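You operate a simulated robot arm through the tools that you are given. There is no shell and no other tool. Be economical: measure what you need, move in short steps, check, and stop when the job is done.

You run a simulated two-armed robot. Do the job below in one go: nothing can be reset, and whatever is moved stays where it is left.

Task
Free the brown pin, grease it and refit it in the cream holder.
Keep the holder still while you draw the pin. Use the small tin; then clamp the holder on the blue field, pin end toward the clamp. Set down upright: cream holder.

It is judged by the outcome, as a careful person would: the job done as asked, and still so three seconds after it is handed in. It fails if anything else is knocked over, pushed out of place, dropped, spilled or broken.

Robot
Two 7-joint arms with two-finger parallel grippers on one trunk, on a base that drives. Base frame: it is fixed to the floor where the robot stands at the start and does not move with it; the origin is under the middle of the robot, x ahead of it, y to its left, z up. Units: m, degrees, N and s.
The left shoulder is at the start at [0.03, 0.119, 1.085], the right one opposite. With the tool pointing down near the work surface each hand reaches from about 0.28 to 0.68 m from the robot's upright axis, wherever it stands, measured 20 degrees to its own side. Places, roughly: blue field [0.6, 0, 0.9]; eye of the cream holder [0.5, 0.1, 1]; nest clamp [0.7, 0, 1]; small tin [0.6, 0.2, 0.9]. Payload 3.43 kg a hand.
The TCP of each hand is the grasp point between the finger pads, 0.03 m short of the fingertips. In the tool frame z runs along the fingers and y along their closing line. The gripper opens to 0.094 m. The fingers are 0.028 m wide and 0.01 m thick; the gripper's body (0.05 by 0.096 m) begins 0.055 m behind the TCP.
Orientation is that of the tool frame in the base frame, as a unit quaternion [w, x, y, z]. With the fingers straight down and closing along the base's y, the tool's x points along the base's -x, its y along +y and its z along -z.

Tools
- The arms move only by the tool step_arm. It takes "left_increments", "right_increments" or both (then of equal length, played together; a hand with none holds still); each is a list that holds one entry, the list of rows, each a list of 7 numbers: the turn, a rotation vector about the tool's x, y, z in units of 90 degrees (1.0 is 90 degrees), then the shift along the tool's x, y, z in units of 200 mm (1.0 is 200 mm), then the opening, from 0 (shut) to 1 (fully open). In form: [[[wx, wy, wz, x, y, z, gripper], ...]]. A call has 1 to 20 rows; each row is the pose to reach, as a shift and turn from the pose commanded when the call began, along the tool's axes at that moment. A call with a number of a shift or a turn outside -1 to 1 is refused whole. A row lasts 0.2 s, in which the tool goes at most 0.05 m and 8.6 degrees; a call with a longer step from one row to the next is refused whole, and so is a gripper value outside its range. Where a pose cannot be reached the arm comes as near as it can. A force on the tool above 40 N (or 10 N above the force at the start of the call, whichever is more), or a blocked arm, ends the call early, and 0.2 s more pass. Each finger travels about 0.072 m/s and halts on what it meets, pressing with about 34 N; the grip force reading is that of the motor and also rises with nothing between the fingers. The clock runs only during rows and for 0.2 s after the last one: add rows that repeat a pose to give the fingers time. It gives the time, the measured TCP pose, the force on the tool (base axes), the opening and the grip force at its end, in the units of the frame above (readings bear some noise), with the torque about the TCP (base axes, N m) and any sound that the robot's microphone picked up.
- Cameras (640 x 400 px; columns grow to the right, rows downward): "scene" is now at [0.0415, 0.0027, 1.7854]; the picture's right is [0.03, -1.00, 0.00], its down [-0.80, -0.03, -0.59] and it looks along [0.59, 0.02, -0.81] (base axes); focal length 257 px, centre (320, 200). "left" rides on the left gripper at [0.076, -0.014, -0.103] in its tool frame; the picture's right is [0.18, 0.98, 0.00], its down [-0.75, 0.14, -0.64] and it looks along [-0.63, 0.12, 0.77] (tool axes); focal length 243 px, centre (320, 200). "right" rides on the right gripper at [0.076, 0.014, -0.103] in its tool frame; the picture's right is [-0.18, 0.98, 0.00], its down [-0.75, -0.14, -0.64] and it looks along [-0.63, -0.12, 0.77] (tool axes); focal length 243 px, centre (320, 200). There is no depth. A picture from a camera that has moved, and an enlarged one, comes with that camera's place and axes in the base frame and with its lens.
- grab_frame(camera): a new picture of that camera. It takes no simulated time.
- lift_body(by): slides the trunk up (or, below 0, down) by that many m; the arms and the scene camera ride with it, the base frame stays. It gives what a move gives, with no picture.
- base_move(legs): drives the robot by 1 to 6 legs, each [ahead, turn to the left] in m and degrees, along the robot's own axes; the way and the turn of a leg run together, so that a leg with both is an arc; at most 1.5 m and 180 degrees a leg. The arms and the cameras ride along, it lands a little off, and it stops where it bumps. It gives what a move gives.
- pan_tilt(pan, tilt): turns the head with the scene camera to pan (to the left, within 143 degrees either way) and tilt (down, from -29 to 69), counted from straight ahead of the robot. It gives what a move gives.
- close_up(camera, box): a new picture of the part [left, top, right, bottom] of that camera's present view, enlarged. It takes no simulated time.
- close_job(): hands the job in; it is judged then, once.

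Work in short steps. Places have to be worked out from the pictures, the camera data and where the tool is seen: move nearer, look again, correct. Check each grasp and each placing, and mend what went wrong. You have 120 turns and 108 pictures in all, those below and enlarged ones among them. Open the grippers and draw the arms clear of the work before you hand the job in, unless the task says otherwise; then end with one line.

The tools are called after "Call:" by a JSON object that holds its "api" and its "payload". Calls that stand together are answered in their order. step_arm: Moves the arms, as the interface text tells. Its arguments: {"type":"object","properties":{"left_increments":{"type":"array"},"right_increments":{"type":"array"}},"required":[]} The other tools are called the same way: lift_body (by) slides the trunk up or down; base_move (legs) drives the base; pan_tilt (pan, tilt) turns the head that bears the scene camera; grab_frame (camera) takes a picture; close_up (camera, box) takes an enlarged picture of a part of a camera's view; close_job () hands the job in.

At the start:

```text
t: 0.0
left_tcp_pos: [0.4098, 0.2784, 1.2609]
left_ee_rot: [0.0, -0.001, 1.0, 0.0]
left_wrist_force: [-0.3, 0.4, 0.0]
left_ft_torque: [-0.04, 0.01, -0.01]
left_finger_gap: 0.094
left_grasp_force: 0.0
right_tcp_pos: [0.4296, -0.1638, 1.2397]
right_ee_rot: [0.0, 0.0, 1.0, 0.0]
right_wrist_force: [0.3, -0.6, -0.4]
right_ft_torque: [0.02, -0.01, 0.02]
right_finger_gap: 0.0942
right_grasp_force: 0.1
trunk travel left (down, up): [-0.35, 0.06]
robot x, y, heading: [-0.0016, -0.0011, 0.0]
head pan, tilt: [1.9, 53.6]
```

scene: 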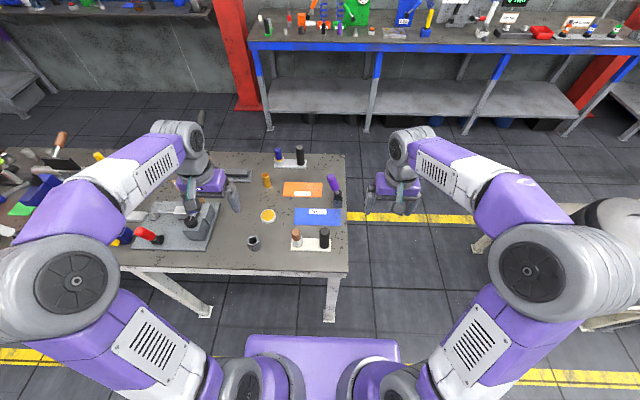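
right: 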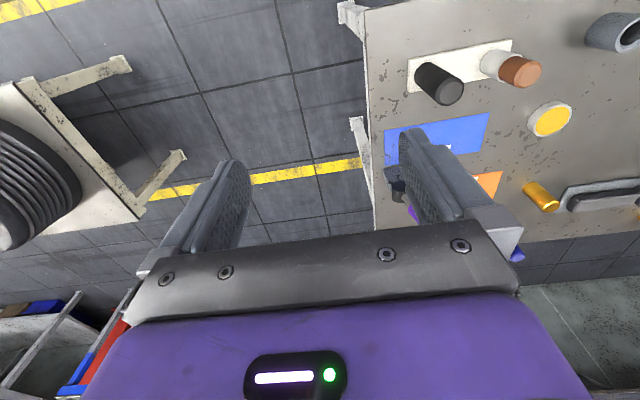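
left: 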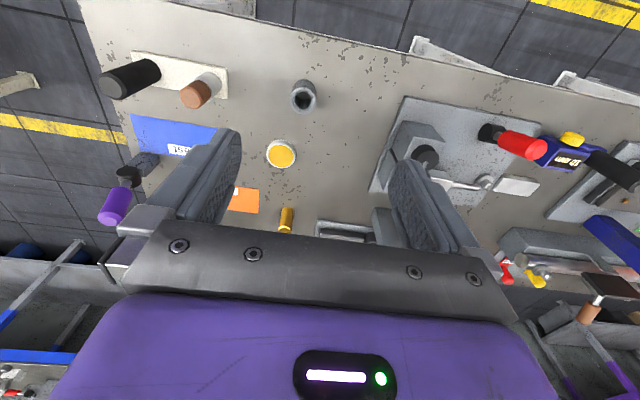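

The scene shows a bench with a holder (cream base with brown-tipped pin and black post), blue and orange fields, a tin, and a purple-handled clamp. I look closer at each.

Call:
{"api": "close_up", "payload": {"camera": "scene", "box": [230, 140, 360, 260]}}

Call:
{"api": "close_up", "payload": {"camera": "left", "box": [80, 40, 340, 240]}}

Call:
{"api": "close_up", "payload": {"camera": "right", "box": [360, 20, 640, 240]}}

```text
3.33 times, centred on (295, 200) of scene
camera zoom: at [0.0415, 0.0027, 1.7854], right [0.03, -1.0, 0.0], down [-0.8, -0.03, -0.59], along [0.59, 0.02, -0.81], focal length 855 px, centre (403, 200)
```

zoom: 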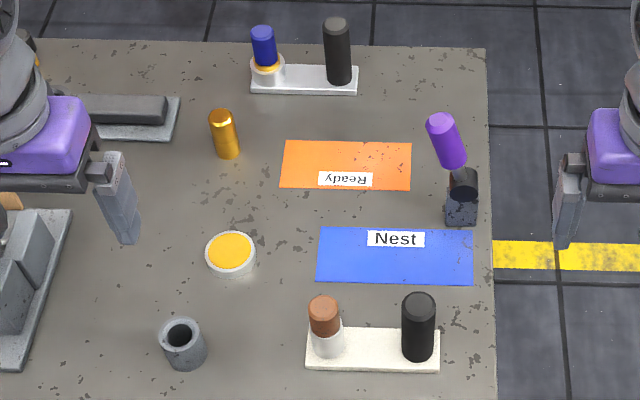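

```text
2.00 times, centred on (210, 140) of left
camera zoom: at [0.3335, 0.2647, 1.3634], right [-0.18, 0.98, 0.0], down [0.75, 0.14, 0.64], along [0.63, 0.12, -0.77], focal length 485 px, centre (540, 320)
```

zoom: 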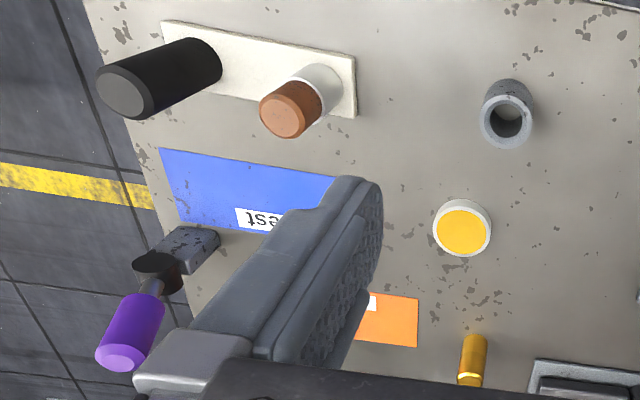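

```text
1.82 times, centred on (500, 130) of right
camera zoom: at [0.3532, -0.15, 1.3439], right [0.18, 0.98, 0.0], down [0.75, -0.14, 0.64], along [0.63, -0.12, -0.77], focal length 441 px, centre (-7, 327)
```

zoom: 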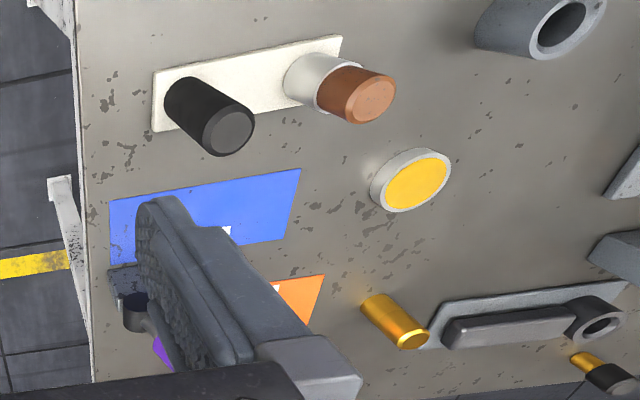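

I judge the table near z≈0.89, holder plate spanning x .46–.51, y −.02–.13 with the eye on the left, the tin at about (.61,.235), and the clamp at about (.67,−.055). I send the right hand above the clamp for a near look, and lift the left hand slightly aside.

Call:
{"api": "step_arm", "payload": {"right_increments": [[[0, 0, 0, -0.125, 0.087, 0.1, 1], [0, 0, 0, -0.25, 0.173, 0.2, 1], [0, 0, 0, -0.375, 0.26, 0.3, 1], [0, 0, 0, -0.5, 0.347, 0.4, 1], [0, 0, 0, -0.625, 0.433, 0.5, 1], [0, 0, 0, -0.75, 0.52, 0.6, 1], [0, 0, 0, -0.75, 0.52, 0.6, 1]]]}}

Call:
{"api": "grab_frame", "payload": {"camera": "right"}}

Call:
{"api": "grab_frame", "payload": {"camera": "left"}}

```text
t: 1.6
left_tcp_pos: [0.4088, 0.2771, 1.2628]
left_ee_rot: [0.0, 0.0, 1.0, 0.0]
left_wrist_force: [-0.8, 0.6, -0.1]
left_ft_torque: [0.02, 0.01, 0.01]
left_finger_gap: 0.0941
left_grasp_force: 0.0
right_tcp_pos: [0.5784, -0.0589, 1.1201]
right_ee_rot: [0.0, 0.0, 1.0, 0.001]
right_wrist_force: [0.3, -0.4, -0.5]
right_ft_torque: [0.02, 0.02, -0.04]
right_finger_gap: 0.0939
right_grasp_force: 0.0
trunk travel left (down, up): [-0.35, 0.06]
robot x, y, heading: [0.0019, 0.0011, -0.2]
head pan, tilt: [1.9, 53.6]
```

```text
101 pictures are left
camera right: at [0.5017, -0.0465, 1.2236], right [0.18, 0.98, 0.0], down [0.75, -0.14, 0.64], along [0.63, -0.12, -0.77], focal length 243 px, centre (320, 200)
```

right: 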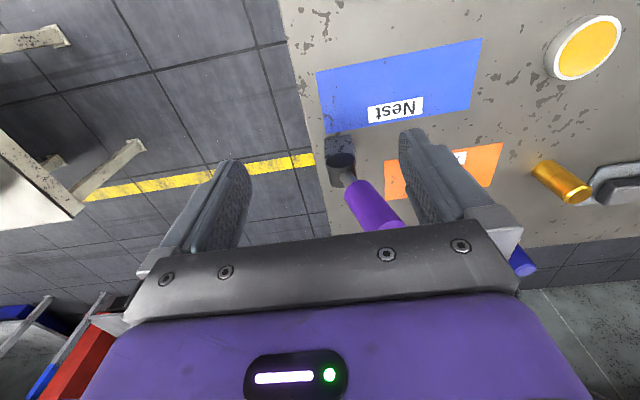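

```text
100 pictures are left
camera left: at [0.3326, 0.2641, 1.3637], right [-0.18, 0.98, 0.0], down [0.75, 0.14, 0.64], along [0.63, 0.12, -0.77], focal length 243 px, centre (320, 200)
```

left: 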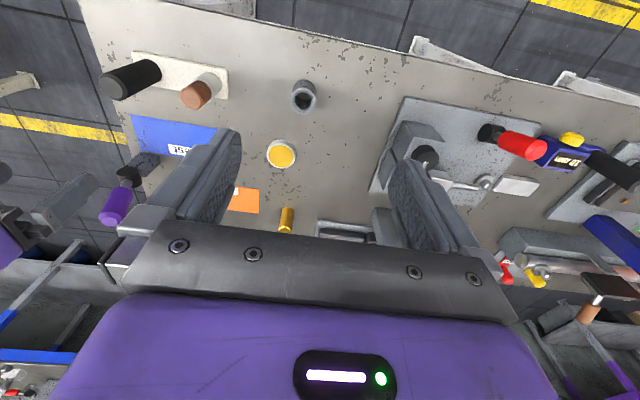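

The clamp is visible beyond the field's corner; I zoom on it from both cameras.

Call:
{"api": "close_up", "payload": {"camera": "right", "box": [290, 100, 430, 240]}}

Call:
{"api": "close_up", "payload": {"camera": "left", "box": [80, 100, 220, 240]}}

Call:
{"api": "close_up", "payload": {"camera": "scene", "box": [285, 170, 365, 250]}}

```text
2.86 times, centred on (360, 170) of right
camera zoom: at [0.5017, -0.0465, 1.2236], right [0.18, 0.98, 0.0], down [0.75, -0.14, 0.64], along [0.63, -0.12, -0.77], focal length 693 px, centre (206, 286)
```

zoom: 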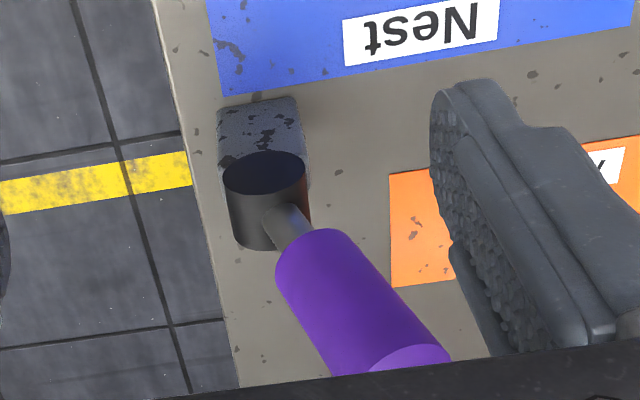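

```text
2.86 times, centred on (150, 170) of left
camera zoom: at [0.3326, 0.2641, 1.3637], right [-0.18, 0.98, 0.0], down [0.75, 0.14, 0.64], along [0.63, 0.12, -0.77], focal length 693 px, centre (806, 286)
```

zoom: 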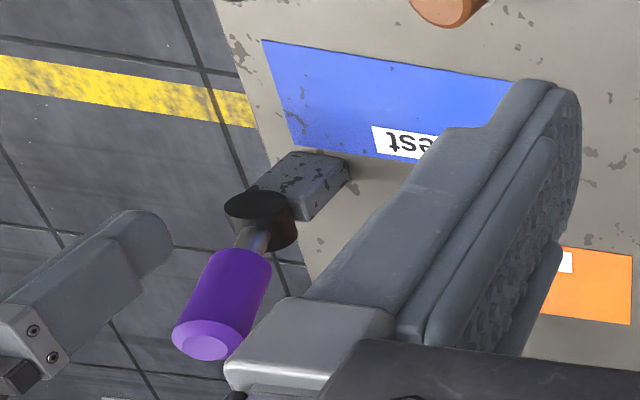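

```text
5.00 times, centred on (325, 210) of scene
camera zoom: at [0.0403, 0.0021, 1.7854], right [0.03, -1.0, 0.0], down [-0.8, -0.03, -0.59], along [0.59, 0.02, -0.8], focal length 1283 px, centre (295, 150)
```

zoom: 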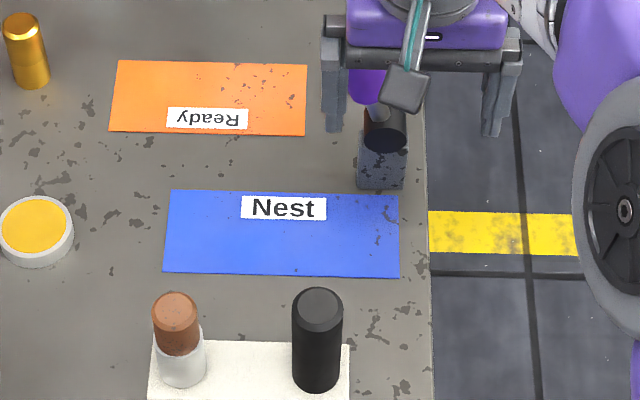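

The clamp has a dark cylindrical hub facing the robot and a lever rising to (.665,−.015,1.087). To learn how it moves I want a side view, so I back the right hand out to −y and yaw it 90° so its camera looks toward +y.

Call:
{"api": "step_arm", "payload": {"right_increments": [[[0, 0, 0, 0, -0.22, 0, 1], [0, 0, 0, 0, -0.44, 0, 1], [0, 0, -0.09, 0, -0.5, 0, 1], [0, 0, -0.18, -0.05, -0.5, 0, 1], [0, 0, -0.27, -0.1, -0.5, 0, 1], [0, 0, -0.36, -0.15, -0.5, 0, 1], [0, 0, -0.45, -0.2, -0.5, 0, 1], [0, 0, -0.54, -0.25, -0.5, 0, 1], [0, 0, -0.63, -0.3, -0.5, 0, 1], [0, 0, -0.72, -0.33, -0.5, 0, 1], [0, 0, -0.81, -0.36, -0.5, 0, 1], [0, 0, -0.9, -0.38, -0.5, 0, 1], [0, 0, -1, -0.38, -0.5, 0, 1], [0, 0, -1, -0.38, -0.5, 0, 1]]]}}

Call:
{"api": "grab_frame", "payload": {"camera": "right"}}

Call:
{"api": "close_up", "payload": {"camera": "scene", "box": [285, 170, 365, 250]}}

```text
refused: row 13 steps farther than a row can; nothing moved
```

```text
96 pictures are left
camera right: at [0.5017, -0.0465, 1.2236], right [0.18, 0.98, 0.0], down [0.75, -0.14, 0.64], along [0.63, -0.12, -0.77], focal length 243 px, centre (320, 200)
```

right: 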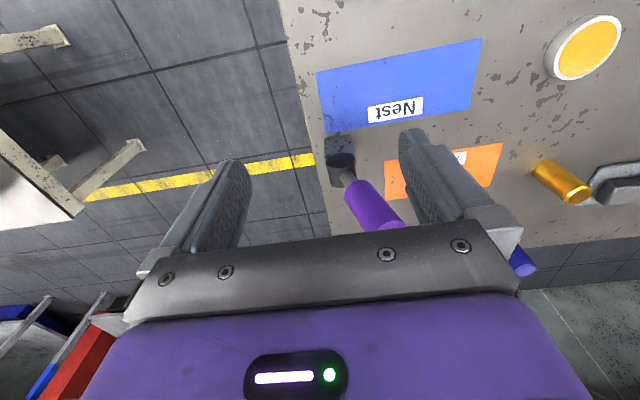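

```text
5.00 times, centred on (325, 210) of scene
camera zoom: at [0.0403, 0.0021, 1.7854], right [0.03, -1.0, 0.0], down [-0.8, -0.03, -0.59], along [0.59, 0.02, -0.8], focal length 1283 px, centre (295, 150)
```

zoom: 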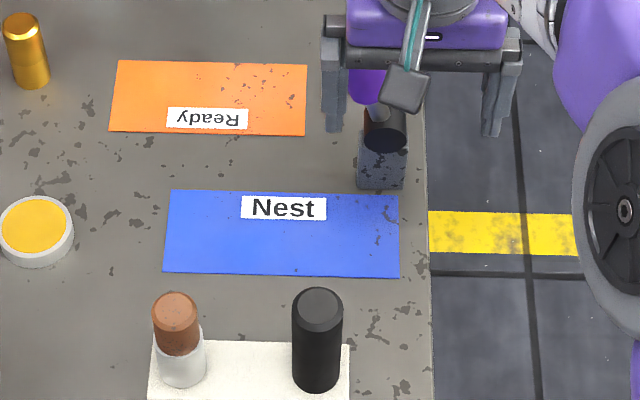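

A row stepped 9°; I resend with finer steps and no bundled pictures until it is accepted.

Call:
{"api": "step_arm", "payload": {"right_increments": [[[0, 0, 0, 0, -0.22, 0, 1], [0, 0, 0, 0, -0.44, 0, 1], [0, 0, -0.09, 0, -0.5, 0, 1], [0, 0, -0.18, -0.05, -0.5, 0, 1], [0, 0, -0.27, -0.1, -0.5, 0, 1], [0, 0, -0.36, -0.15, -0.5, 0, 1], [0, 0, -0.45, -0.2, -0.5, 0, 1], [0, 0, -0.54, -0.25, -0.5, 0, 1], [0, 0, -0.63, -0.3, -0.5, 0, 1], [0, 0, -0.72, -0.33, -0.5, 0, 1], [0, 0, -0.81, -0.36, -0.5, 0, 1], [0, 0, -0.9, -0.38, -0.5, 0, 1], [0, 0, -0.95, -0.38, -0.5, 0, 1], [0, 0, -1, -0.38, -0.5, 0, 1], [0, 0, -1, -0.38, -0.5, 0, 1]]]}}

```text
t: 4.8
left_tcp_pos: [0.4108, 0.2789, 1.2612]
left_ee_rot: [0.0, 0.0, 1.0, 0.0]
left_wrist_force: [-0.2, 0.0, -0.8]
left_ft_torque: [0.02, -0.02, -0.01]
left_finger_gap: 0.0942
left_grasp_force: 0.0
right_tcp_pos: [0.6443, -0.1578, 1.1191]
right_ee_rot: [-0.001, -0.707, 0.707, 0.0]
right_wrist_force: [0.2, -0.1, -0.6]
right_ft_torque: [0.02, 0.0, 0.0]
right_finger_gap: 0.0943
right_grasp_force: 0.1
right hand out of reach, approached as far as the arm can: row 11, 12, 13, 14, 15
trunk travel left (down, up): [-0.35, 0.06]
robot x, y, heading: [0.0004, -0.0031, -0.2]
head pan, tilt: [1.9, 53.6]
```

The hand reached (.644,−.158). I look from the side now.

Call:
{"api": "grab_frame", "payload": {"camera": "right"}}

Call:
{"api": "close_up", "payload": {"camera": "scene", "box": [285, 160, 365, 240]}}

```text
94 pictures are left
camera right: at [0.6297, -0.2356, 1.2217], right [-0.98, 0.18, 0.0], down [0.14, 0.75, 0.64], along [0.12, 0.63, -0.77], focal length 243 px, centre (320, 200)
```

right: 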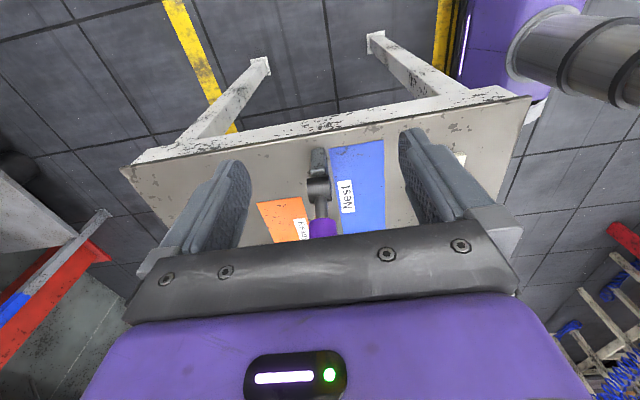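

```text
5.00 times, centred on (325, 200) of scene
camera zoom: at [0.0413, 0.0027, 1.7854], right [0.03, -1.0, 0.0], down [-0.8, -0.03, -0.59], along [0.59, 0.02, -0.81], focal length 1283 px, centre (295, 200)
```

zoom: 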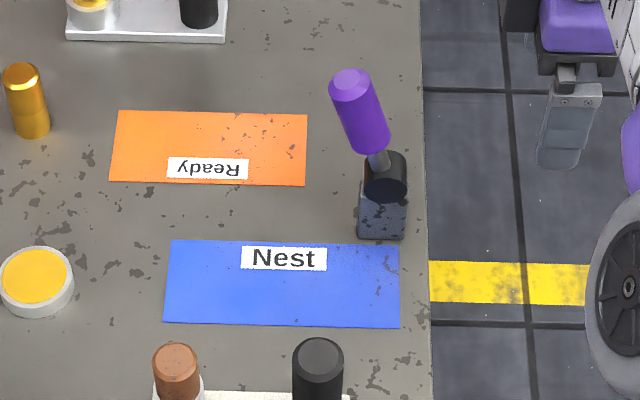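

Call:
{"api": "close_up", "payload": {"camera": "right", "box": [270, 130, 390, 250]}}

```text
3.33 times, centred on (330, 190) of right
camera zoom: at [0.6297, -0.2356, 1.2217], right [-0.98, 0.18, 0.0], down [0.14, 0.75, 0.64], along [0.12, 0.63, -0.77], focal length 809 px, centre (287, 233)
```

zoom: 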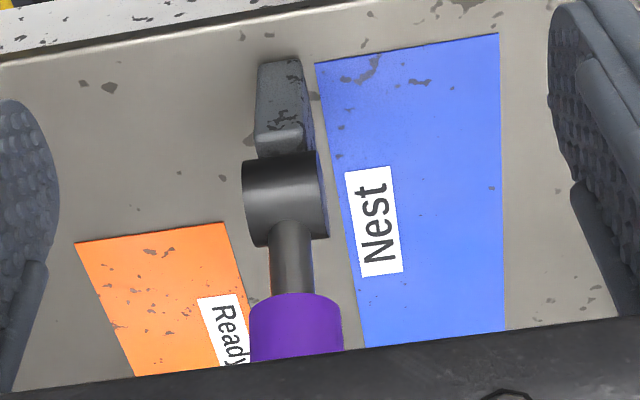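

The hub is a cylinder along x on a block with the lever swinging in the y–z plane. I look at the other fixtures for how their clamps sit.

Call:
{"api": "close_up", "payload": {"camera": "left", "box": [360, 80, 640, 255]}}

Call:
{"api": "close_up", "payload": {"camera": "scene", "box": [90, 130, 250, 260]}}

```text
2.29 times, centred on (500, 168) of left
camera zoom: at [0.3334, 0.2646, 1.3634], right [-0.18, 0.98, 0.0], down [0.75, 0.14, 0.64], along [0.63, 0.12, -0.77], focal length 555 px, centre (-91, 274)
```

zoom: 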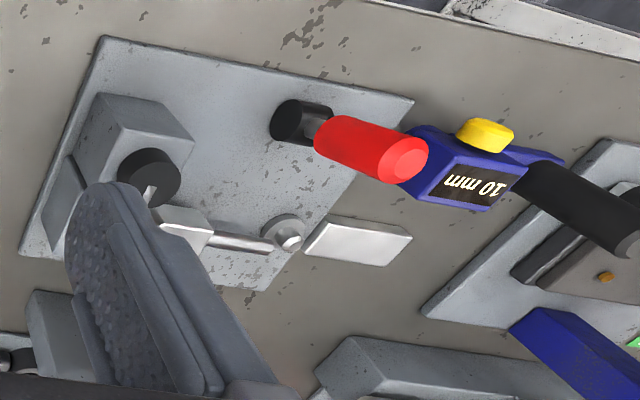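

```text
3.08 times, centred on (170, 195) of scene
camera zoom: at [0.0413, 0.0027, 1.7854], right [0.03, -1.0, 0.0], down [-0.8, -0.03, -0.59], along [0.59, 0.02, -0.81], focal length 789 px, centre (782, 215)
```

zoom: 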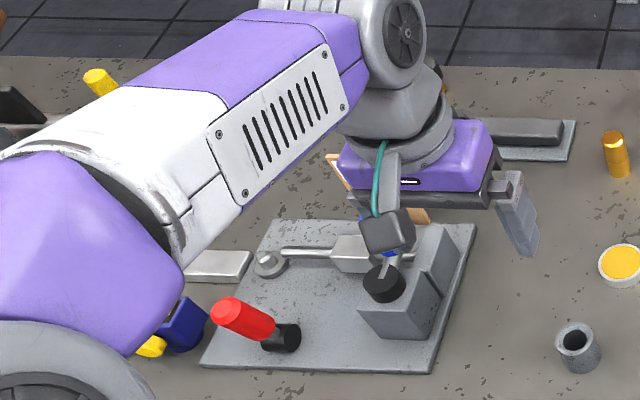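

No jaw is evident; I'll test the lever gently later. Now I send the right hand, tilted 30° from the right, to a pre-grasp of the black post (top at ≈(.481,.001,1.007)), and yaw the left hand above the pin (top ≈(.483,.101,.995)), both closing along x.

Call:
{"api": "step_arm", "payload": {"right_increments": [[[0, -0.028, 0, -0.041, 0.068, 0.02, 1], [0, -0.056, 0, -0.082, 0.136, 0.04, 1], [0, -0.083, 0, -0.122, 0.204, 0.061, 1], [0, -0.111, 0, -0.163, 0.272, 0.082, 1], [0, -0.139, 0, -0.204, 0.34, 0.102, 1], [0, -0.167, 0, -0.245, 0.408, 0.122, 1], [0, -0.194, 0, -0.286, 0.475, 0.143, 1], [0, -0.222, 0, -0.327, 0.543, 0.163, 1], [0, -0.25, 0, -0.368, 0.611, 0.184, 1], [0, -0.278, 0, -0.408, 0.679, 0.204, 1], [0, -0.305, 0, -0.449, 0.747, 0.225, 1], [0, -0.333, 0, -0.49, 0.815, 0.245, 1], [0, -0.333, 0, -0.49, 0.815, 0.245, 1]]], "left_increments": [[[0, 0, 0.083, -0.03, -0.074, 0.046, 1], [0, 0, 0.167, -0.061, -0.148, 0.092, 1], [0, 0, 0.25, -0.091, -0.221, 0.138, 1], [0, 0, 0.333, -0.122, -0.295, 0.183, 1], [0, 0, 0.417, -0.152, -0.369, 0.229, 1], [0, 0, 0.5, -0.183, -0.443, 0.275, 1], [0, 0, 0.583, -0.213, -0.516, 0.321, 1], [0, 0, 0.667, -0.243, -0.59, 0.367, 1], [0, 0, 0.75, -0.274, -0.664, 0.413, 1], [0, 0, 0.833, -0.304, -0.738, 0.458, 1], [0, 0, 0.917, -0.335, -0.811, 0.504, 1], [0, 0, 1, -0.365, -0.885, 0.55, 1], [0, 0, 1, -0.365, -0.885, 0.55, 1]]]}}

Call:
{"api": "grab_frame", "payload": {"camera": "right"}}

Call:
{"api": "grab_frame", "payload": {"camera": "left"}}

Call:
{"api": "grab_frame", "payload": {"camera": "scene"}}

```text
t: 7.6
left_tcp_pos: [0.4831, 0.1016, 1.1511]
left_ee_rot: [0.0, 0.708, 0.707, 0.0]
left_wrist_force: [0.3, 0.6, -0.5]
left_ft_torque: [0.01, 0.01, 0.04]
left_finger_gap: 0.0938
left_grasp_force: 0.0
right_tcp_pos: [0.4811, -0.0609, 1.07]
right_ee_rot: [0.183, -0.683, 0.684, 0.182]
right_wrist_force: [0.2, 0.9, 0.2]
right_ft_torque: [0.01, 0.01, 0.02]
right_finger_gap: 0.0942
right_grasp_force: 0.1
trunk travel left (down, up): [-0.35, 0.06]
robot x, y, heading: [-0.0023, -0.0012, 0.2]
head pan, tilt: [1.9, 53.6]
```

```text
89 pictures are left
camera right: at [0.4669, -0.178, 1.1213], right [-0.98, 0.16, 0.09], down [0.14, 0.33, 0.93], along [0.12, 0.93, -0.35], focal length 243 px, centre (320, 200)
```

right: 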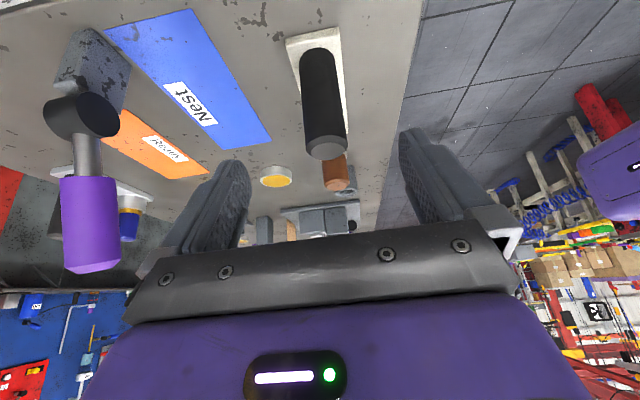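

```text
88 pictures are left
camera left: at [0.4687, 0.179, 1.2532], right [0.98, 0.18, 0.0], down [0.14, -0.75, 0.64], along [0.12, -0.63, -0.77], focal length 243 px, centre (320, 200)
```

left: 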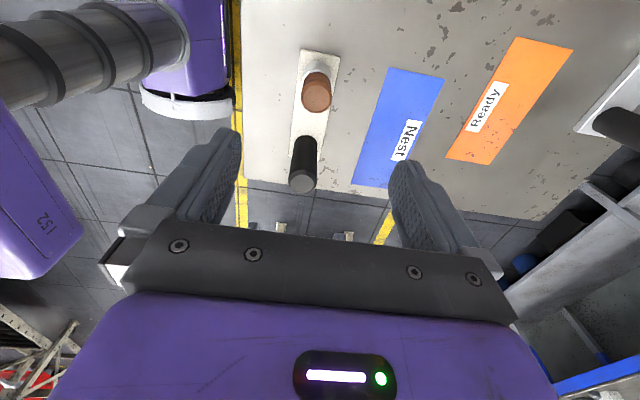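

```text
87 pictures are left
camera scene: at [0.0412, 0.0032, 1.7854], right [0.03, -1.0, 0.0], down [-0.8, -0.03, -0.59], along [0.59, 0.02, -0.81], focal length 257 px, centre (320, 200)
```

scene: 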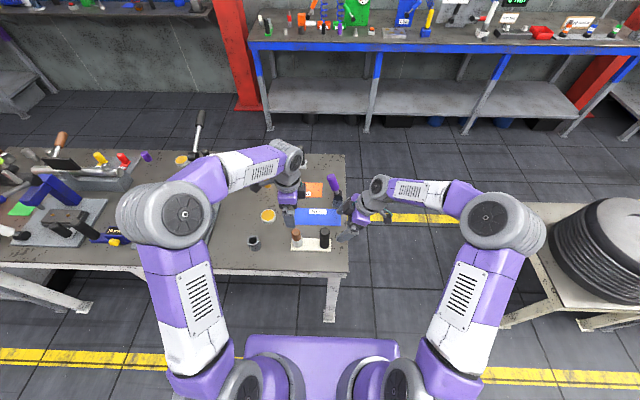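

The right camera now looks nearly level along +y; I zoom there on the clamp and the holder, and in the left view on the pin.

Call:
{"api": "close_up", "payload": {"camera": "right", "box": [20, 10, 180, 290]}}

Call:
{"api": "close_up", "payload": {"camera": "right", "box": [240, 10, 420, 210]}}

Call:
{"api": "close_up", "payload": {"camera": "left", "box": [250, 30, 390, 200]}}

```text
1.43 times, centred on (100, 150) of right
camera zoom: at [0.4669, -0.178, 1.1213], right [-0.98, 0.16, 0.09], down [0.14, 0.33, 0.93], along [0.12, 0.93, -0.35], focal length 347 px, centre (634, 271)
```

zoom: 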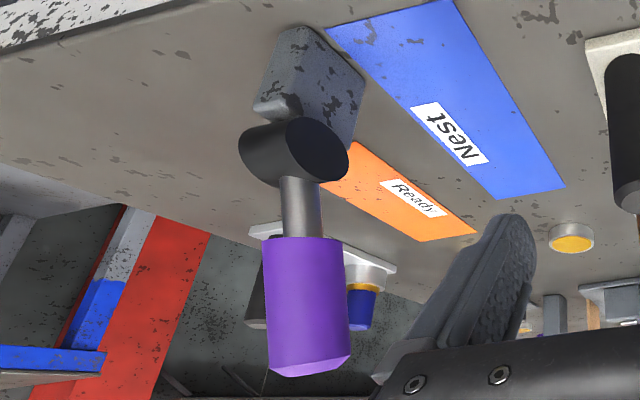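

```text
2.00 times, centred on (330, 110) of right
camera zoom: at [0.4669, -0.178, 1.1213], right [-0.98, 0.16, 0.09], down [0.14, 0.33, 0.93], along [0.12, 0.93, -0.35], focal length 485 px, centre (300, 380)
```

zoom: 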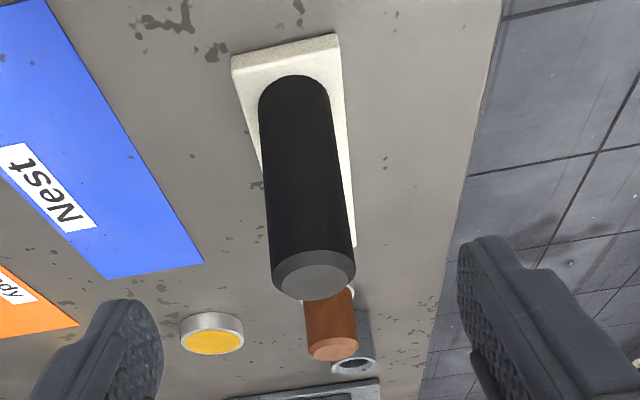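

```text
2.35 times, centred on (320, 115) of left
camera zoom: at [0.4687, 0.179, 1.2532], right [0.98, 0.18, 0.0], down [0.14, -0.75, 0.64], along [0.12, -0.63, -0.77], focal length 571 px, centre (320, 400)
```

zoom: 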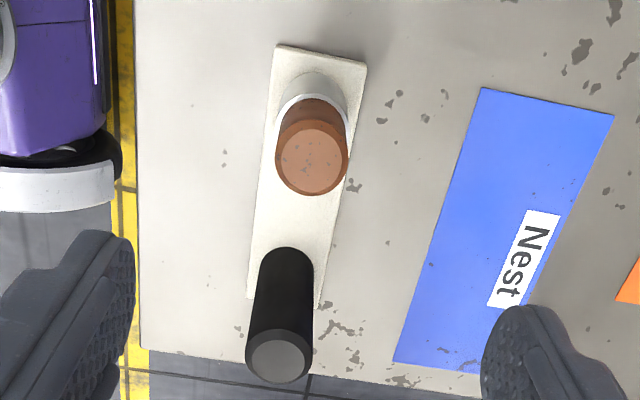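

Both views agree: post axis (.480,.001), top 1.008; pin axis (.480,.104), top ≈.99. I advance the right hand along its fingers onto the post and grip it.

Call:
{"api": "step_arm", "payload": {"right_increments": [[[0, 0, 0, -0.006, 0.002, 0.15, 1], [0, 0, 0, -0.012, 0.004, 0.3, 1], [0, 0, 0, -0.018, 0.005, 0.45, 1], [0, 0, 0, -0.0235, 0.005, 0.58, 1], [0, 0, 0, -0.0235, 0.005, 0.58, 1], [0, 0, 0, -0.0235, 0.005, 0.58, 0.5], [0, 0, 0, -0.0235, 0.005, 0.58, 0.2], [0, 0, 0, -0.0235, 0.005, 0.58, 0.2], [0, 0, 0, -0.0235, 0.005, 0.58, 0.2], [0, 0, 0, -0.0235, 0.005, 0.58, 0.2]]]}}

Call:
{"api": "grab_frame", "payload": {"camera": "right"}}

Call:
{"api": "grab_frame", "payload": {"camera": "left"}}

```text
t: 9.8
left_tcp_pos: [0.4821, 0.1013, 1.1505]
left_ee_rot: [0.0, 0.707, 0.707, 0.0]
left_wrist_force: [-0.3, -0.5, -0.1]
left_ft_torque: [-0.03, -0.02, 0.02]
left_finger_gap: 0.0939
left_grasp_force: 0.1
right_tcp_pos: [0.4821, 0.0007, 0.9725]
right_ee_rot: [-0.183, 0.683, -0.683, -0.184]
right_wrist_force: [-0.3, -0.1, 0.0]
right_ft_torque: [0.0, -0.01, 0.02]
right_finger_gap: 0.0395
right_grasp_force: 33.6
trunk travel left (down, up): [-0.35, 0.06]
robot x, y, heading: [0.0024, 0.0012, 0.0]
head pan, tilt: [1.9, 53.6]
```

```text
83 pictures are left
camera right: at [0.4663, -0.1168, 1.0239], right [-0.98, 0.16, 0.09], down [0.14, 0.33, 0.93], along [0.12, 0.93, -0.35], focal length 243 px, centre (320, 200)
```

right: 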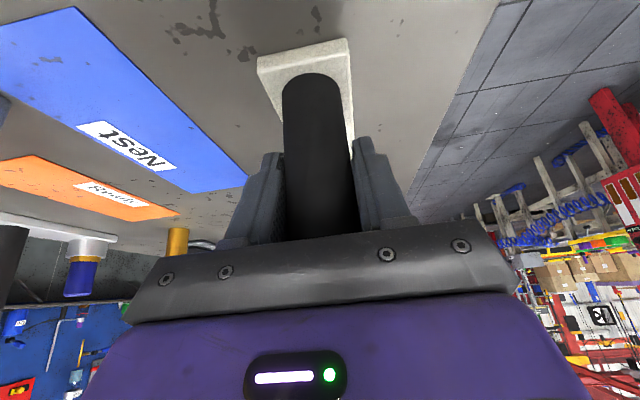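

```text
82 pictures are left
camera left: at [0.4687, 0.1789, 1.2532], right [0.98, 0.18, 0.0], down [0.14, -0.75, 0.64], along [0.12, -0.63, -0.77], focal length 243 px, centre (320, 200)
```

left: 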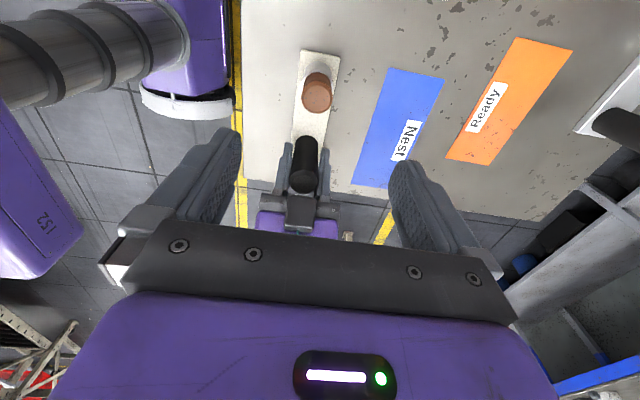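

Post gripped (gap .0395). I lower the left hand to just above the pin, centring on (.480,.104).

Call:
{"api": "step_arm", "payload": {"left_increments": [[[0, 0, 0, 0.005, -0.003, 0.2, 1], [0, 0, 0, 0.01, -0.006, 0.4, 1], [0, 0, 0, 0.015, -0.01, 0.55, 1], [0, 0, 0, 0.015, -0.01, 0.55, 1]]]}}

Call:
{"api": "grab_frame", "payload": {"camera": "left"}}

Call:
{"api": "close_up", "payload": {"camera": "scene", "box": [270, 210, 350, 260]}}

```text
t: 10.8
left_tcp_pos: [0.4814, 0.1035, 1.0415]
left_ee_rot: [0.0, 0.707, 0.707, 0.0]
left_wrist_force: [-0.3, -0.2, 0.8]
left_ft_torque: [-0.01, 0.03, 0.01]
left_finger_gap: 0.094
left_grasp_force: 0.1
right_tcp_pos: [0.4805, 0.0008, 0.972]
right_ee_rot: [-0.183, 0.683, -0.683, -0.184]
right_wrist_force: [0.2, -0.4, -0.3]
right_ft_torque: [-0.1, -0.05, -0.02]
right_finger_gap: 0.0394
right_grasp_force: 34.1
trunk travel left (down, up): [-0.35, 0.06]
robot x, y, heading: [0.0009, 0.0008, 0.0]
head pan, tilt: [1.9, 53.6]
```

```text
81 pictures are left
camera left: at [0.4675, 0.1807, 1.1431], right [0.98, 0.18, 0.0], down [0.14, -0.75, 0.64], along [0.12, -0.63, -0.77], focal length 243 px, centre (320, 200)
```

left: 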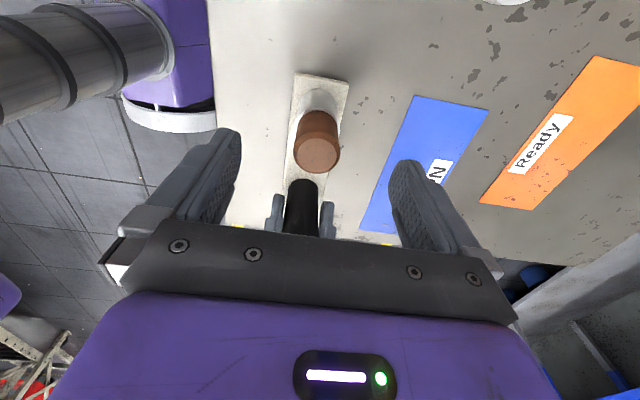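

```text
8.00 times, centred on (310, 235) of scene
camera zoom: at [0.0416, 0.0028, 1.7854], right [0.03, -1.0, 0.0], down [-0.8, -0.03, -0.59], along [0.59, 0.02, -0.81], focal length 2052 px, centre (400, -80)
```

zoom: 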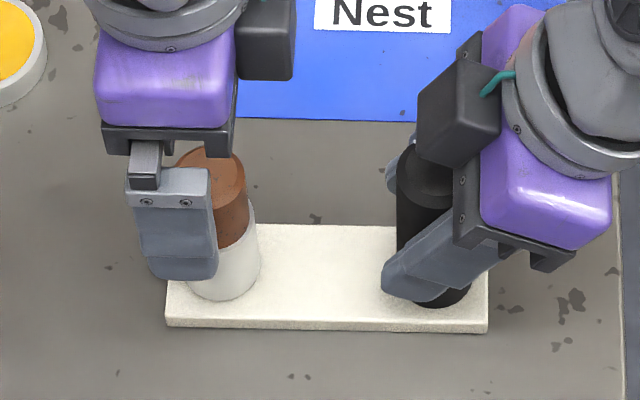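

Pin top ≈1.0, sleeve top ≈.958. I lower the left TCP to z≈.994 so the fingertips stay above the sleeve, then close on the pin.

Call:
{"api": "step_arm", "payload": {"left_increments": [[[0, 0, 0, -0.004, -0.003, 0.12, 1], [0, 0, 0, -0.008, -0.005, 0.237, 1], [0, 0, 0, -0.008, -0.005, 0.237, 1], [0, 0, 0, -0.008, -0.005, 0.237, 0.6], [0, 0, 0, -0.008, -0.005, 0.237, 0.3], [0, 0, 0, -0.008, -0.005, 0.237, 0.1], [0, 0, 0, -0.008, -0.005, 0.237, 0.1], [0, 0, 0, -0.008, -0.005, 0.237, 0.1], [0, 0, 0, -0.008, -0.005, 0.237, 0.1]]]}}

Call:
{"api": "grab_frame", "payload": {"camera": "left"}}

Call:
{"api": "close_up", "payload": {"camera": "scene", "box": [270, 210, 350, 260]}}

```text
t: 12.8
left_tcp_pos: [0.4817, 0.1026, 0.994]
left_ee_rot: [0.0, 0.707, 0.707, 0.0]
left_wrist_force: [-0.7, 0.1, 0.5]
left_ft_torque: [0.02, -0.03, -0.04]
left_finger_gap: 0.0315
left_grasp_force: 34.1
right_tcp_pos: [0.4806, 0.001, 0.9723]
right_ee_rot: [0.183, -0.682, 0.684, 0.183]
right_wrist_force: [0.8, 0.1, 0.7]
right_ft_torque: [0.02, -0.02, 0.0]
right_finger_gap: 0.0395
right_grasp_force: 33.8
trunk travel left (down, up): [-0.35, 0.06]
robot x, y, heading: [0.0003, -0.0002, -0.0]
head pan, tilt: [1.9, 53.6]
```

```text
79 pictures are left
camera left: at [0.467, 0.1794, 1.0952], right [0.98, 0.18, 0.0], down [0.14, -0.75, 0.64], along [0.12, -0.63, -0.77], focal length 243 px, centre (320, 200)
```

left: 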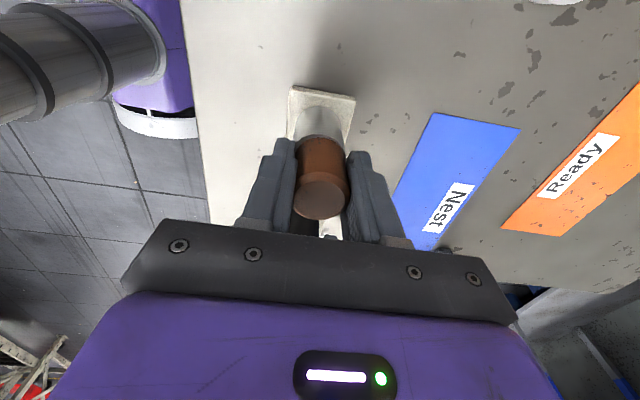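

```text
8.00 times, centred on (310, 235) of scene
camera zoom: at [0.0418, 0.0028, 1.7854], right [0.03, -1.0, 0.0], down [-0.8, -0.03, -0.59], along [0.59, 0.02, -0.81], focal length 2052 px, centre (400, -80)
```

zoom: 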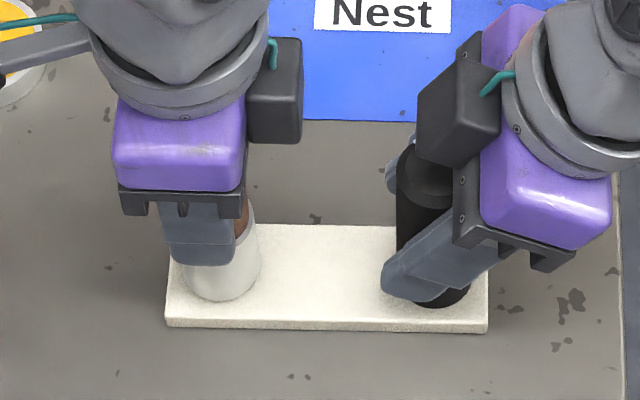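

Gripped (gap .0315) without side force. I draw the pin straight up slowly, holding the holder.

Call:
{"api": "step_arm", "payload": {"left_increments": [[[0, 0, 0, 0, 0, -0.02, 0.1], [0, 0, 0, 0, 0, -0.04, 0.1], [0, 0, 0, 0, 0, -0.06, 0.1], [0, 0, 0, 0, 0, -0.08, 0.1], [0, 0, 0, 0, 0, -0.1, 0.1]]]}}

Call:
{"api": "grab_frame", "payload": {"camera": "left"}}

```text
t: 14.0
left_tcp_pos: [0.4813, 0.1025, 1.0138]
left_ee_rot: [0.0, 0.707, 0.708, 0.0]
left_wrist_force: [-0.3, -0.4, -1.2]
left_ft_torque: [-0.03, 0.01, 0.0]
left_finger_gap: 0.0311
left_grasp_force: 33.8
right_tcp_pos: [0.4809, 0.0001, 0.9729]
right_ee_rot: [-0.183, 0.683, -0.683, -0.183]
right_wrist_force: [0.2, -0.2, -0.2]
right_ft_torque: [0.0, 0.02, -0.06]
right_finger_gap: 0.0397
right_grasp_force: 33.8
trunk travel left (down, up): [-0.35, 0.06]
robot x, y, heading: [-0.0024, -0.0027, 0.0]
head pan, tilt: [1.9, 53.6]
```

```text
77 pictures are left
camera left: at [0.4659, 0.1793, 1.1158], right [0.98, 0.18, 0.0], down [0.14, -0.75, 0.64], along [0.12, -0.63, -0.77], focal length 243 px, centre (320, 200)
```

left: 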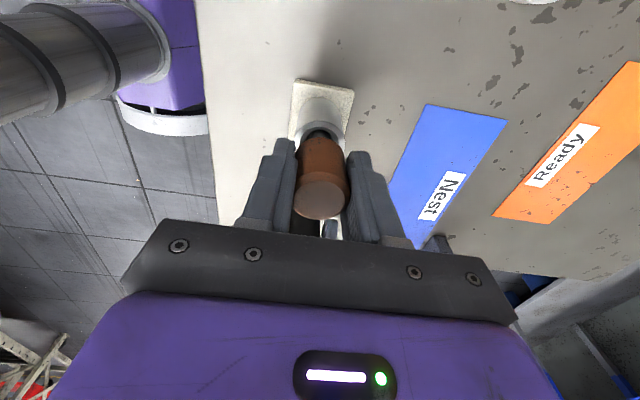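

The pin rides up with little force. I continue drawing it clear to z≈1.14.

Call:
{"api": "step_arm", "payload": {"left_increments": [[[0, 0, 0, 0, 0, -0.06, 0.1], [0, 0, 0, 0, 0, -0.12, 0.1], [0, 0, 0, 0, 0, -0.18, 0.1], [0, 0, 0, 0, 0, -0.24, 0.1], [0, 0, 0, 0, 0, -0.3, 0.1], [0, 0, 0, 0, 0, -0.36, 0.1], [0, 0, 0, 0, 0, -0.45, 0.1], [0, 0, 0, 0, 0, -0.55, 0.1], [0, 0, 0, 0, 0, -0.65, 0.1], [0, 0, 0, 0, 0, -0.65, 0.1]]]}}

Call:
{"api": "grab_frame", "payload": {"camera": "left"}}

Call:
{"api": "close_up", "payload": {"camera": "scene", "box": [260, 180, 360, 260]}}

Call:
{"api": "grab_frame", "payload": {"camera": "right"}}

```text
t: 16.2
left_tcp_pos: [0.4809, 0.1023, 1.1437]
left_ee_rot: [0.0, 0.707, 0.707, 0.0]
left_wrist_force: [0.0, -0.8, -2.2]
left_ft_torque: [0.02, 0.0, 0.0]
left_finger_gap: 0.0315
left_grasp_force: 34.1
right_tcp_pos: [0.4814, 0.0007, 0.9722]
right_ee_rot: [0.183, -0.683, 0.683, 0.183]
right_wrist_force: [0.1, -0.1, -0.1]
right_ft_torque: [0.01, 0.0, 0.03]
right_finger_gap: 0.0397
right_grasp_force: 33.5
trunk travel left (down, up): [-0.35, 0.06]
robot x, y, heading: [-0.0015, -0.0004, 0.1]
head pan, tilt: [1.9, 53.6]
```

```text
76 pictures are left
camera left: at [0.4656, 0.1796, 1.246], right [0.98, 0.18, 0.0], down [0.14, -0.75, 0.64], along [0.12, -0.63, -0.77], focal length 243 px, centre (320, 200)
```

left: 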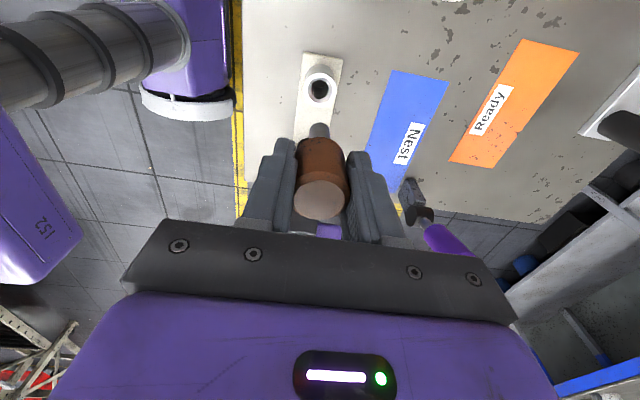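

```text
5.00 times, centred on (310, 220) of scene
camera zoom: at [0.0419, 0.0027, 1.7854], right [0.03, -1.0, 0.0], down [-0.8, -0.03, -0.59], along [0.59, 0.02, -0.81], focal length 1283 px, centre (370, 100)
```

zoom: 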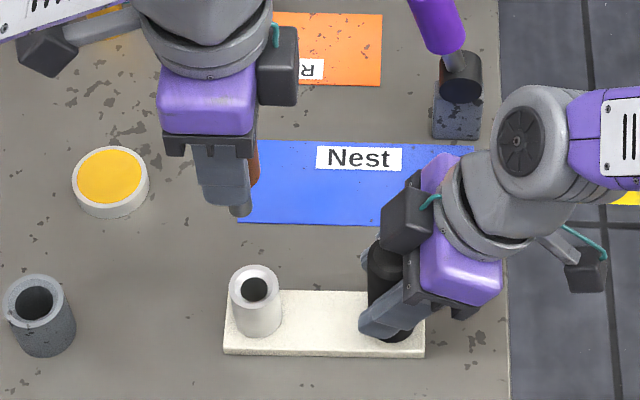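

```text
74 pictures are left
camera right: at [0.4665, -0.1168, 1.0239], right [-0.98, 0.16, 0.09], down [0.14, 0.33, 0.93], along [0.12, 0.93, -0.35], focal length 243 px, centre (320, 200)
```

right: 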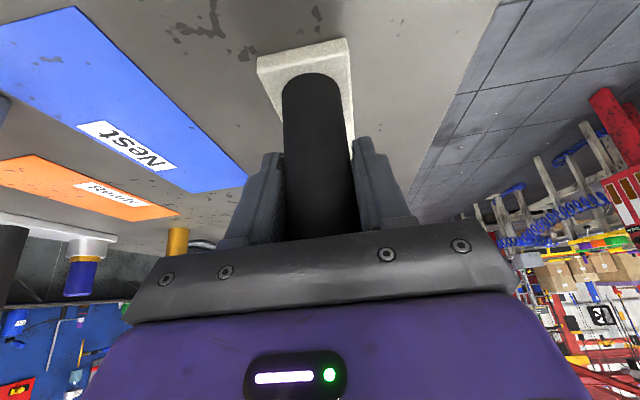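

The pin is out: brown head, grey shank, tip about 0.082 below the TCP; the holder hasn't moved. I carry the pin above the tin, near (.604,.231), and look.

Call:
{"api": "step_arm", "payload": {"left_increments": [[[0, 0, 0, 0.08, 0.077, 0, 0.1], [0, 0, 0, 0.2, 0.19, 0.02, 0.1], [0, 0, 0, 0.35, 0.335, 0.08, 0.1], [0, 0, 0, 0.5, 0.48, 0.15, 0.1], [0, 0, 0, 0.61, 0.58, 0.2, 0.1], [0, 0, 0, 0.645, 0.615, 0.2, 0.1], [0, 0, 0, 0.645, 0.615, 0.2, 0.1]]]}}

Call:
{"api": "grab_frame", "payload": {"camera": "left"}}

Call:
{"api": "close_up", "payload": {"camera": "scene", "box": [220, 150, 320, 230]}}

```text
t: 17.8
left_tcp_pos: [0.6022, 0.2316, 1.1031]
left_ee_rot: [0.0, 0.707, 0.707, 0.0]
left_wrist_force: [0.4, -0.2, -1.0]
left_ft_torque: [-0.02, -0.01, 0.02]
left_finger_gap: 0.0311
left_grasp_force: 33.9
right_tcp_pos: [0.4811, 0.0017, 0.9721]
right_ee_rot: [0.184, -0.682, 0.683, 0.183]
right_wrist_force: [0.2, -0.1, 0.5]
right_ft_torque: [0.02, -0.05, -0.01]
right_finger_gap: 0.0393
right_grasp_force: 33.9
trunk travel left (down, up): [-0.35, 0.06]
robot x, y, heading: [0.0028, -0.0021, -0.1]
head pan, tilt: [1.9, 53.6]
```

```text
73 pictures are left
camera left: at [0.5881, 0.3083, 1.2061], right [0.98, 0.18, 0.0], down [0.14, -0.75, 0.64], along [0.12, -0.63, -0.77], focal length 243 px, centre (320, 200)
```

left: 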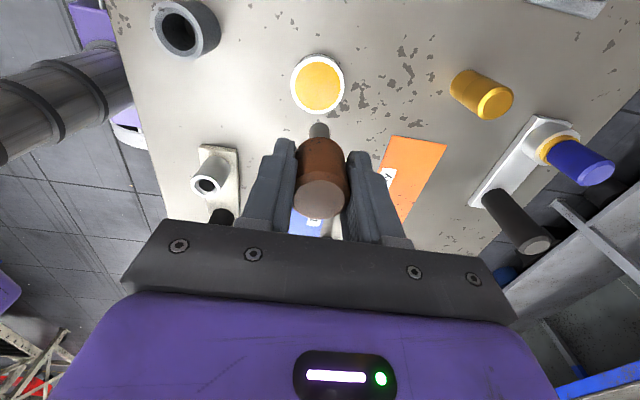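

```text
5.00 times, centred on (270, 190) of scene
camera zoom: at [0.0418, 0.0028, 1.7854], right [0.03, -1.0, 0.0], down [-0.8, -0.03, -0.59], along [0.59, 0.02, -0.81], focal length 1283 px, centre (570, 250)
```

zoom: 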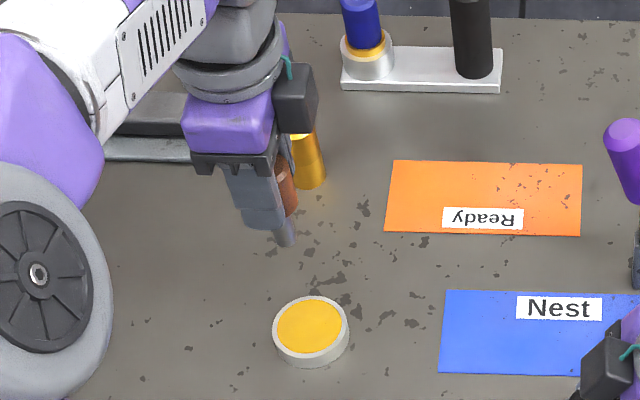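

Both cameras place the tin centre at (.600,.231), rim at z≈.915. I lower until the tip is just above the grease and check.

Call:
{"api": "step_arm", "payload": {"left_increments": [[[0, 0, 0, -0.003, -0.01, 0.15, 0.1], [0, 0, 0, -0.003, -0.01, 0.3, 0.1], [0, 0, 0, -0.003, -0.01, 0.45, 0.1], [0, 0, 0, -0.003, -0.01, 0.45, 0.1]]]}}

Call:
{"api": "close_up", "payload": {"camera": "left", "box": [240, 40, 400, 240]}}

Call:
{"api": "close_up", "payload": {"camera": "scene", "box": [240, 180, 300, 230]}}

```text
t: 18.8
left_tcp_pos: [0.5988, 0.2314, 1.0117]
left_ee_rot: [0.0, 0.707, 0.707, 0.0]
left_wrist_force: [0.5, 0.7, -1.3]
left_ft_torque: [0.01, 0.04, 0.01]
left_finger_gap: 0.0307
left_grasp_force: 34.0
right_tcp_pos: [0.481, 0.0026, 0.9723]
right_ee_rot: [-0.183, 0.683, -0.683, -0.184]
right_wrist_force: [-0.4, -0.1, 0.0]
right_ft_torque: [0.04, -0.05, -0.01]
right_finger_gap: 0.0395
right_grasp_force: 33.7
trunk travel left (down, up): [-0.35, 0.06]
robot x, y, heading: [0.0018, -0.003, -0.0]
head pan, tilt: [1.9, 53.6]
```

```text
2.00 times, centred on (320, 140) of left
camera zoom: at [0.5859, 0.308, 1.1149], right [0.98, 0.18, 0.0], down [0.14, -0.75, 0.64], along [0.12, -0.63, -0.77], focal length 485 px, centre (320, 320)
```

zoom: 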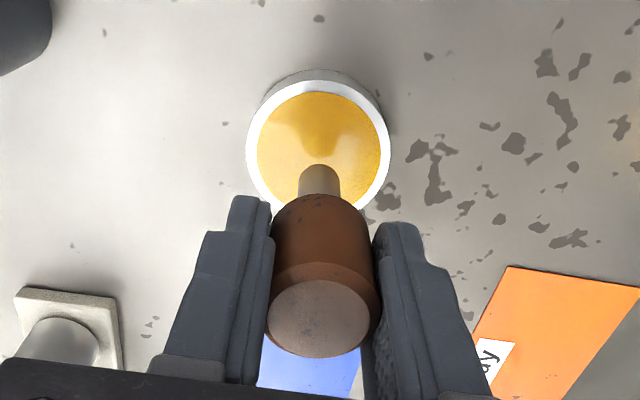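

```text
8.00 times, centred on (270, 205) of scene
camera zoom: at [0.0417, 0.0028, 1.7854], right [0.03, -1.0, 0.0], down [-0.8, -0.03, -0.59], along [0.59, 0.02, -0.81], focal length 2052 px, centre (720, 160)
```

zoom: 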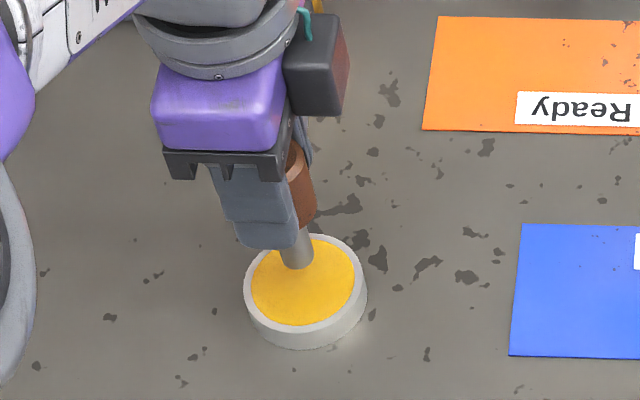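

The tip is ≈19 mm above the grease. I lower slowly 28 mm to dip it, watching the force.

Call:
{"api": "step_arm", "payload": {"left_increments": [[[0, 0, 0, 0.0, 0.005, 0.05, 0.1], [0, 0, 0, 0.0, 0.005, 0.09, 0.1], [0, 0, 0, 0.0, 0.005, 0.11, 0.1], [0, 0, 0, 0.0, 0.005, 0.125, 0.1], [0, 0, 0, 0.0, 0.005, 0.14, 0.1], [0, 0, 0, 0, 0.005, 0.14, 0.1]]]}}

Call:
{"api": "close_up", "payload": {"camera": "left", "box": [240, 40, 400, 240]}}

Call:
{"api": "close_up", "payload": {"camera": "scene", "box": [240, 180, 300, 230]}}

```text
t: 20.2
left_tcp_pos: [0.6019, 0.23, 0.987]
left_ee_rot: [0.002, 0.707, 0.707, 0.003]
left_wrist_force: [0.1, -0.2, 23.8]
left_ft_torque: [-0.11, 0.17, 0.0]
left_finger_gap: 0.0312
left_grasp_force: 34.1
right_tcp_pos: [0.4801, 0.0014, 0.9741]
right_ee_rot: [0.183, -0.683, 0.683, 0.183]
right_wrist_force: [0.1, 0.4, -0.6]
right_ft_torque: [-0.05, 0.01, 0.01]
right_finger_gap: 0.0396
right_grasp_force: 34.0
trunk travel left (down, up): [-0.35, 0.06]
robot x, y, heading: [-0.0001, 0.0016, 0.2]
head pan, tilt: [1.9, 53.6]
```

```text
2.00 times, centred on (320, 140) of left
camera zoom: at [0.5865, 0.3076, 1.09], right [0.98, 0.18, 0.01], down [0.14, -0.75, 0.64], along [0.12, -0.63, -0.77], focal length 485 px, centre (320, 320)
```

zoom: 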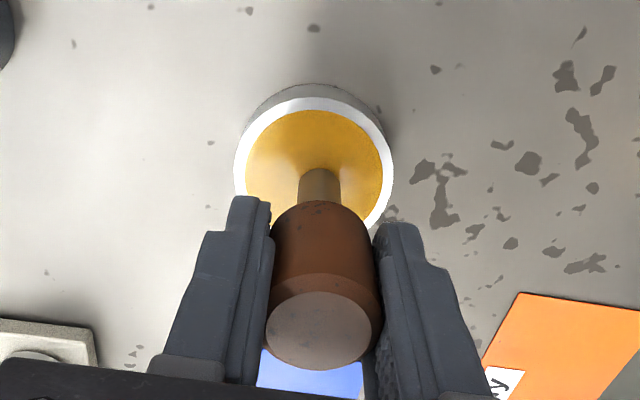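

```text
8.00 times, centred on (270, 205) of scene
camera zoom: at [0.0387, 0.0016, 1.7855], right [0.03, -1.0, 0.0], down [-0.8, -0.03, -0.59], along [0.59, 0.02, -0.8], focal length 2052 px, centre (720, 160)
```

zoom: 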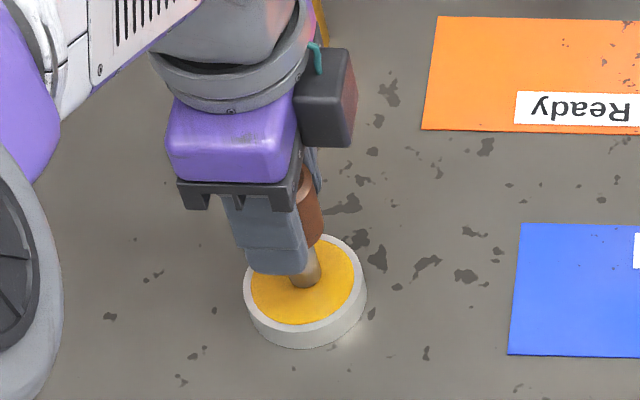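

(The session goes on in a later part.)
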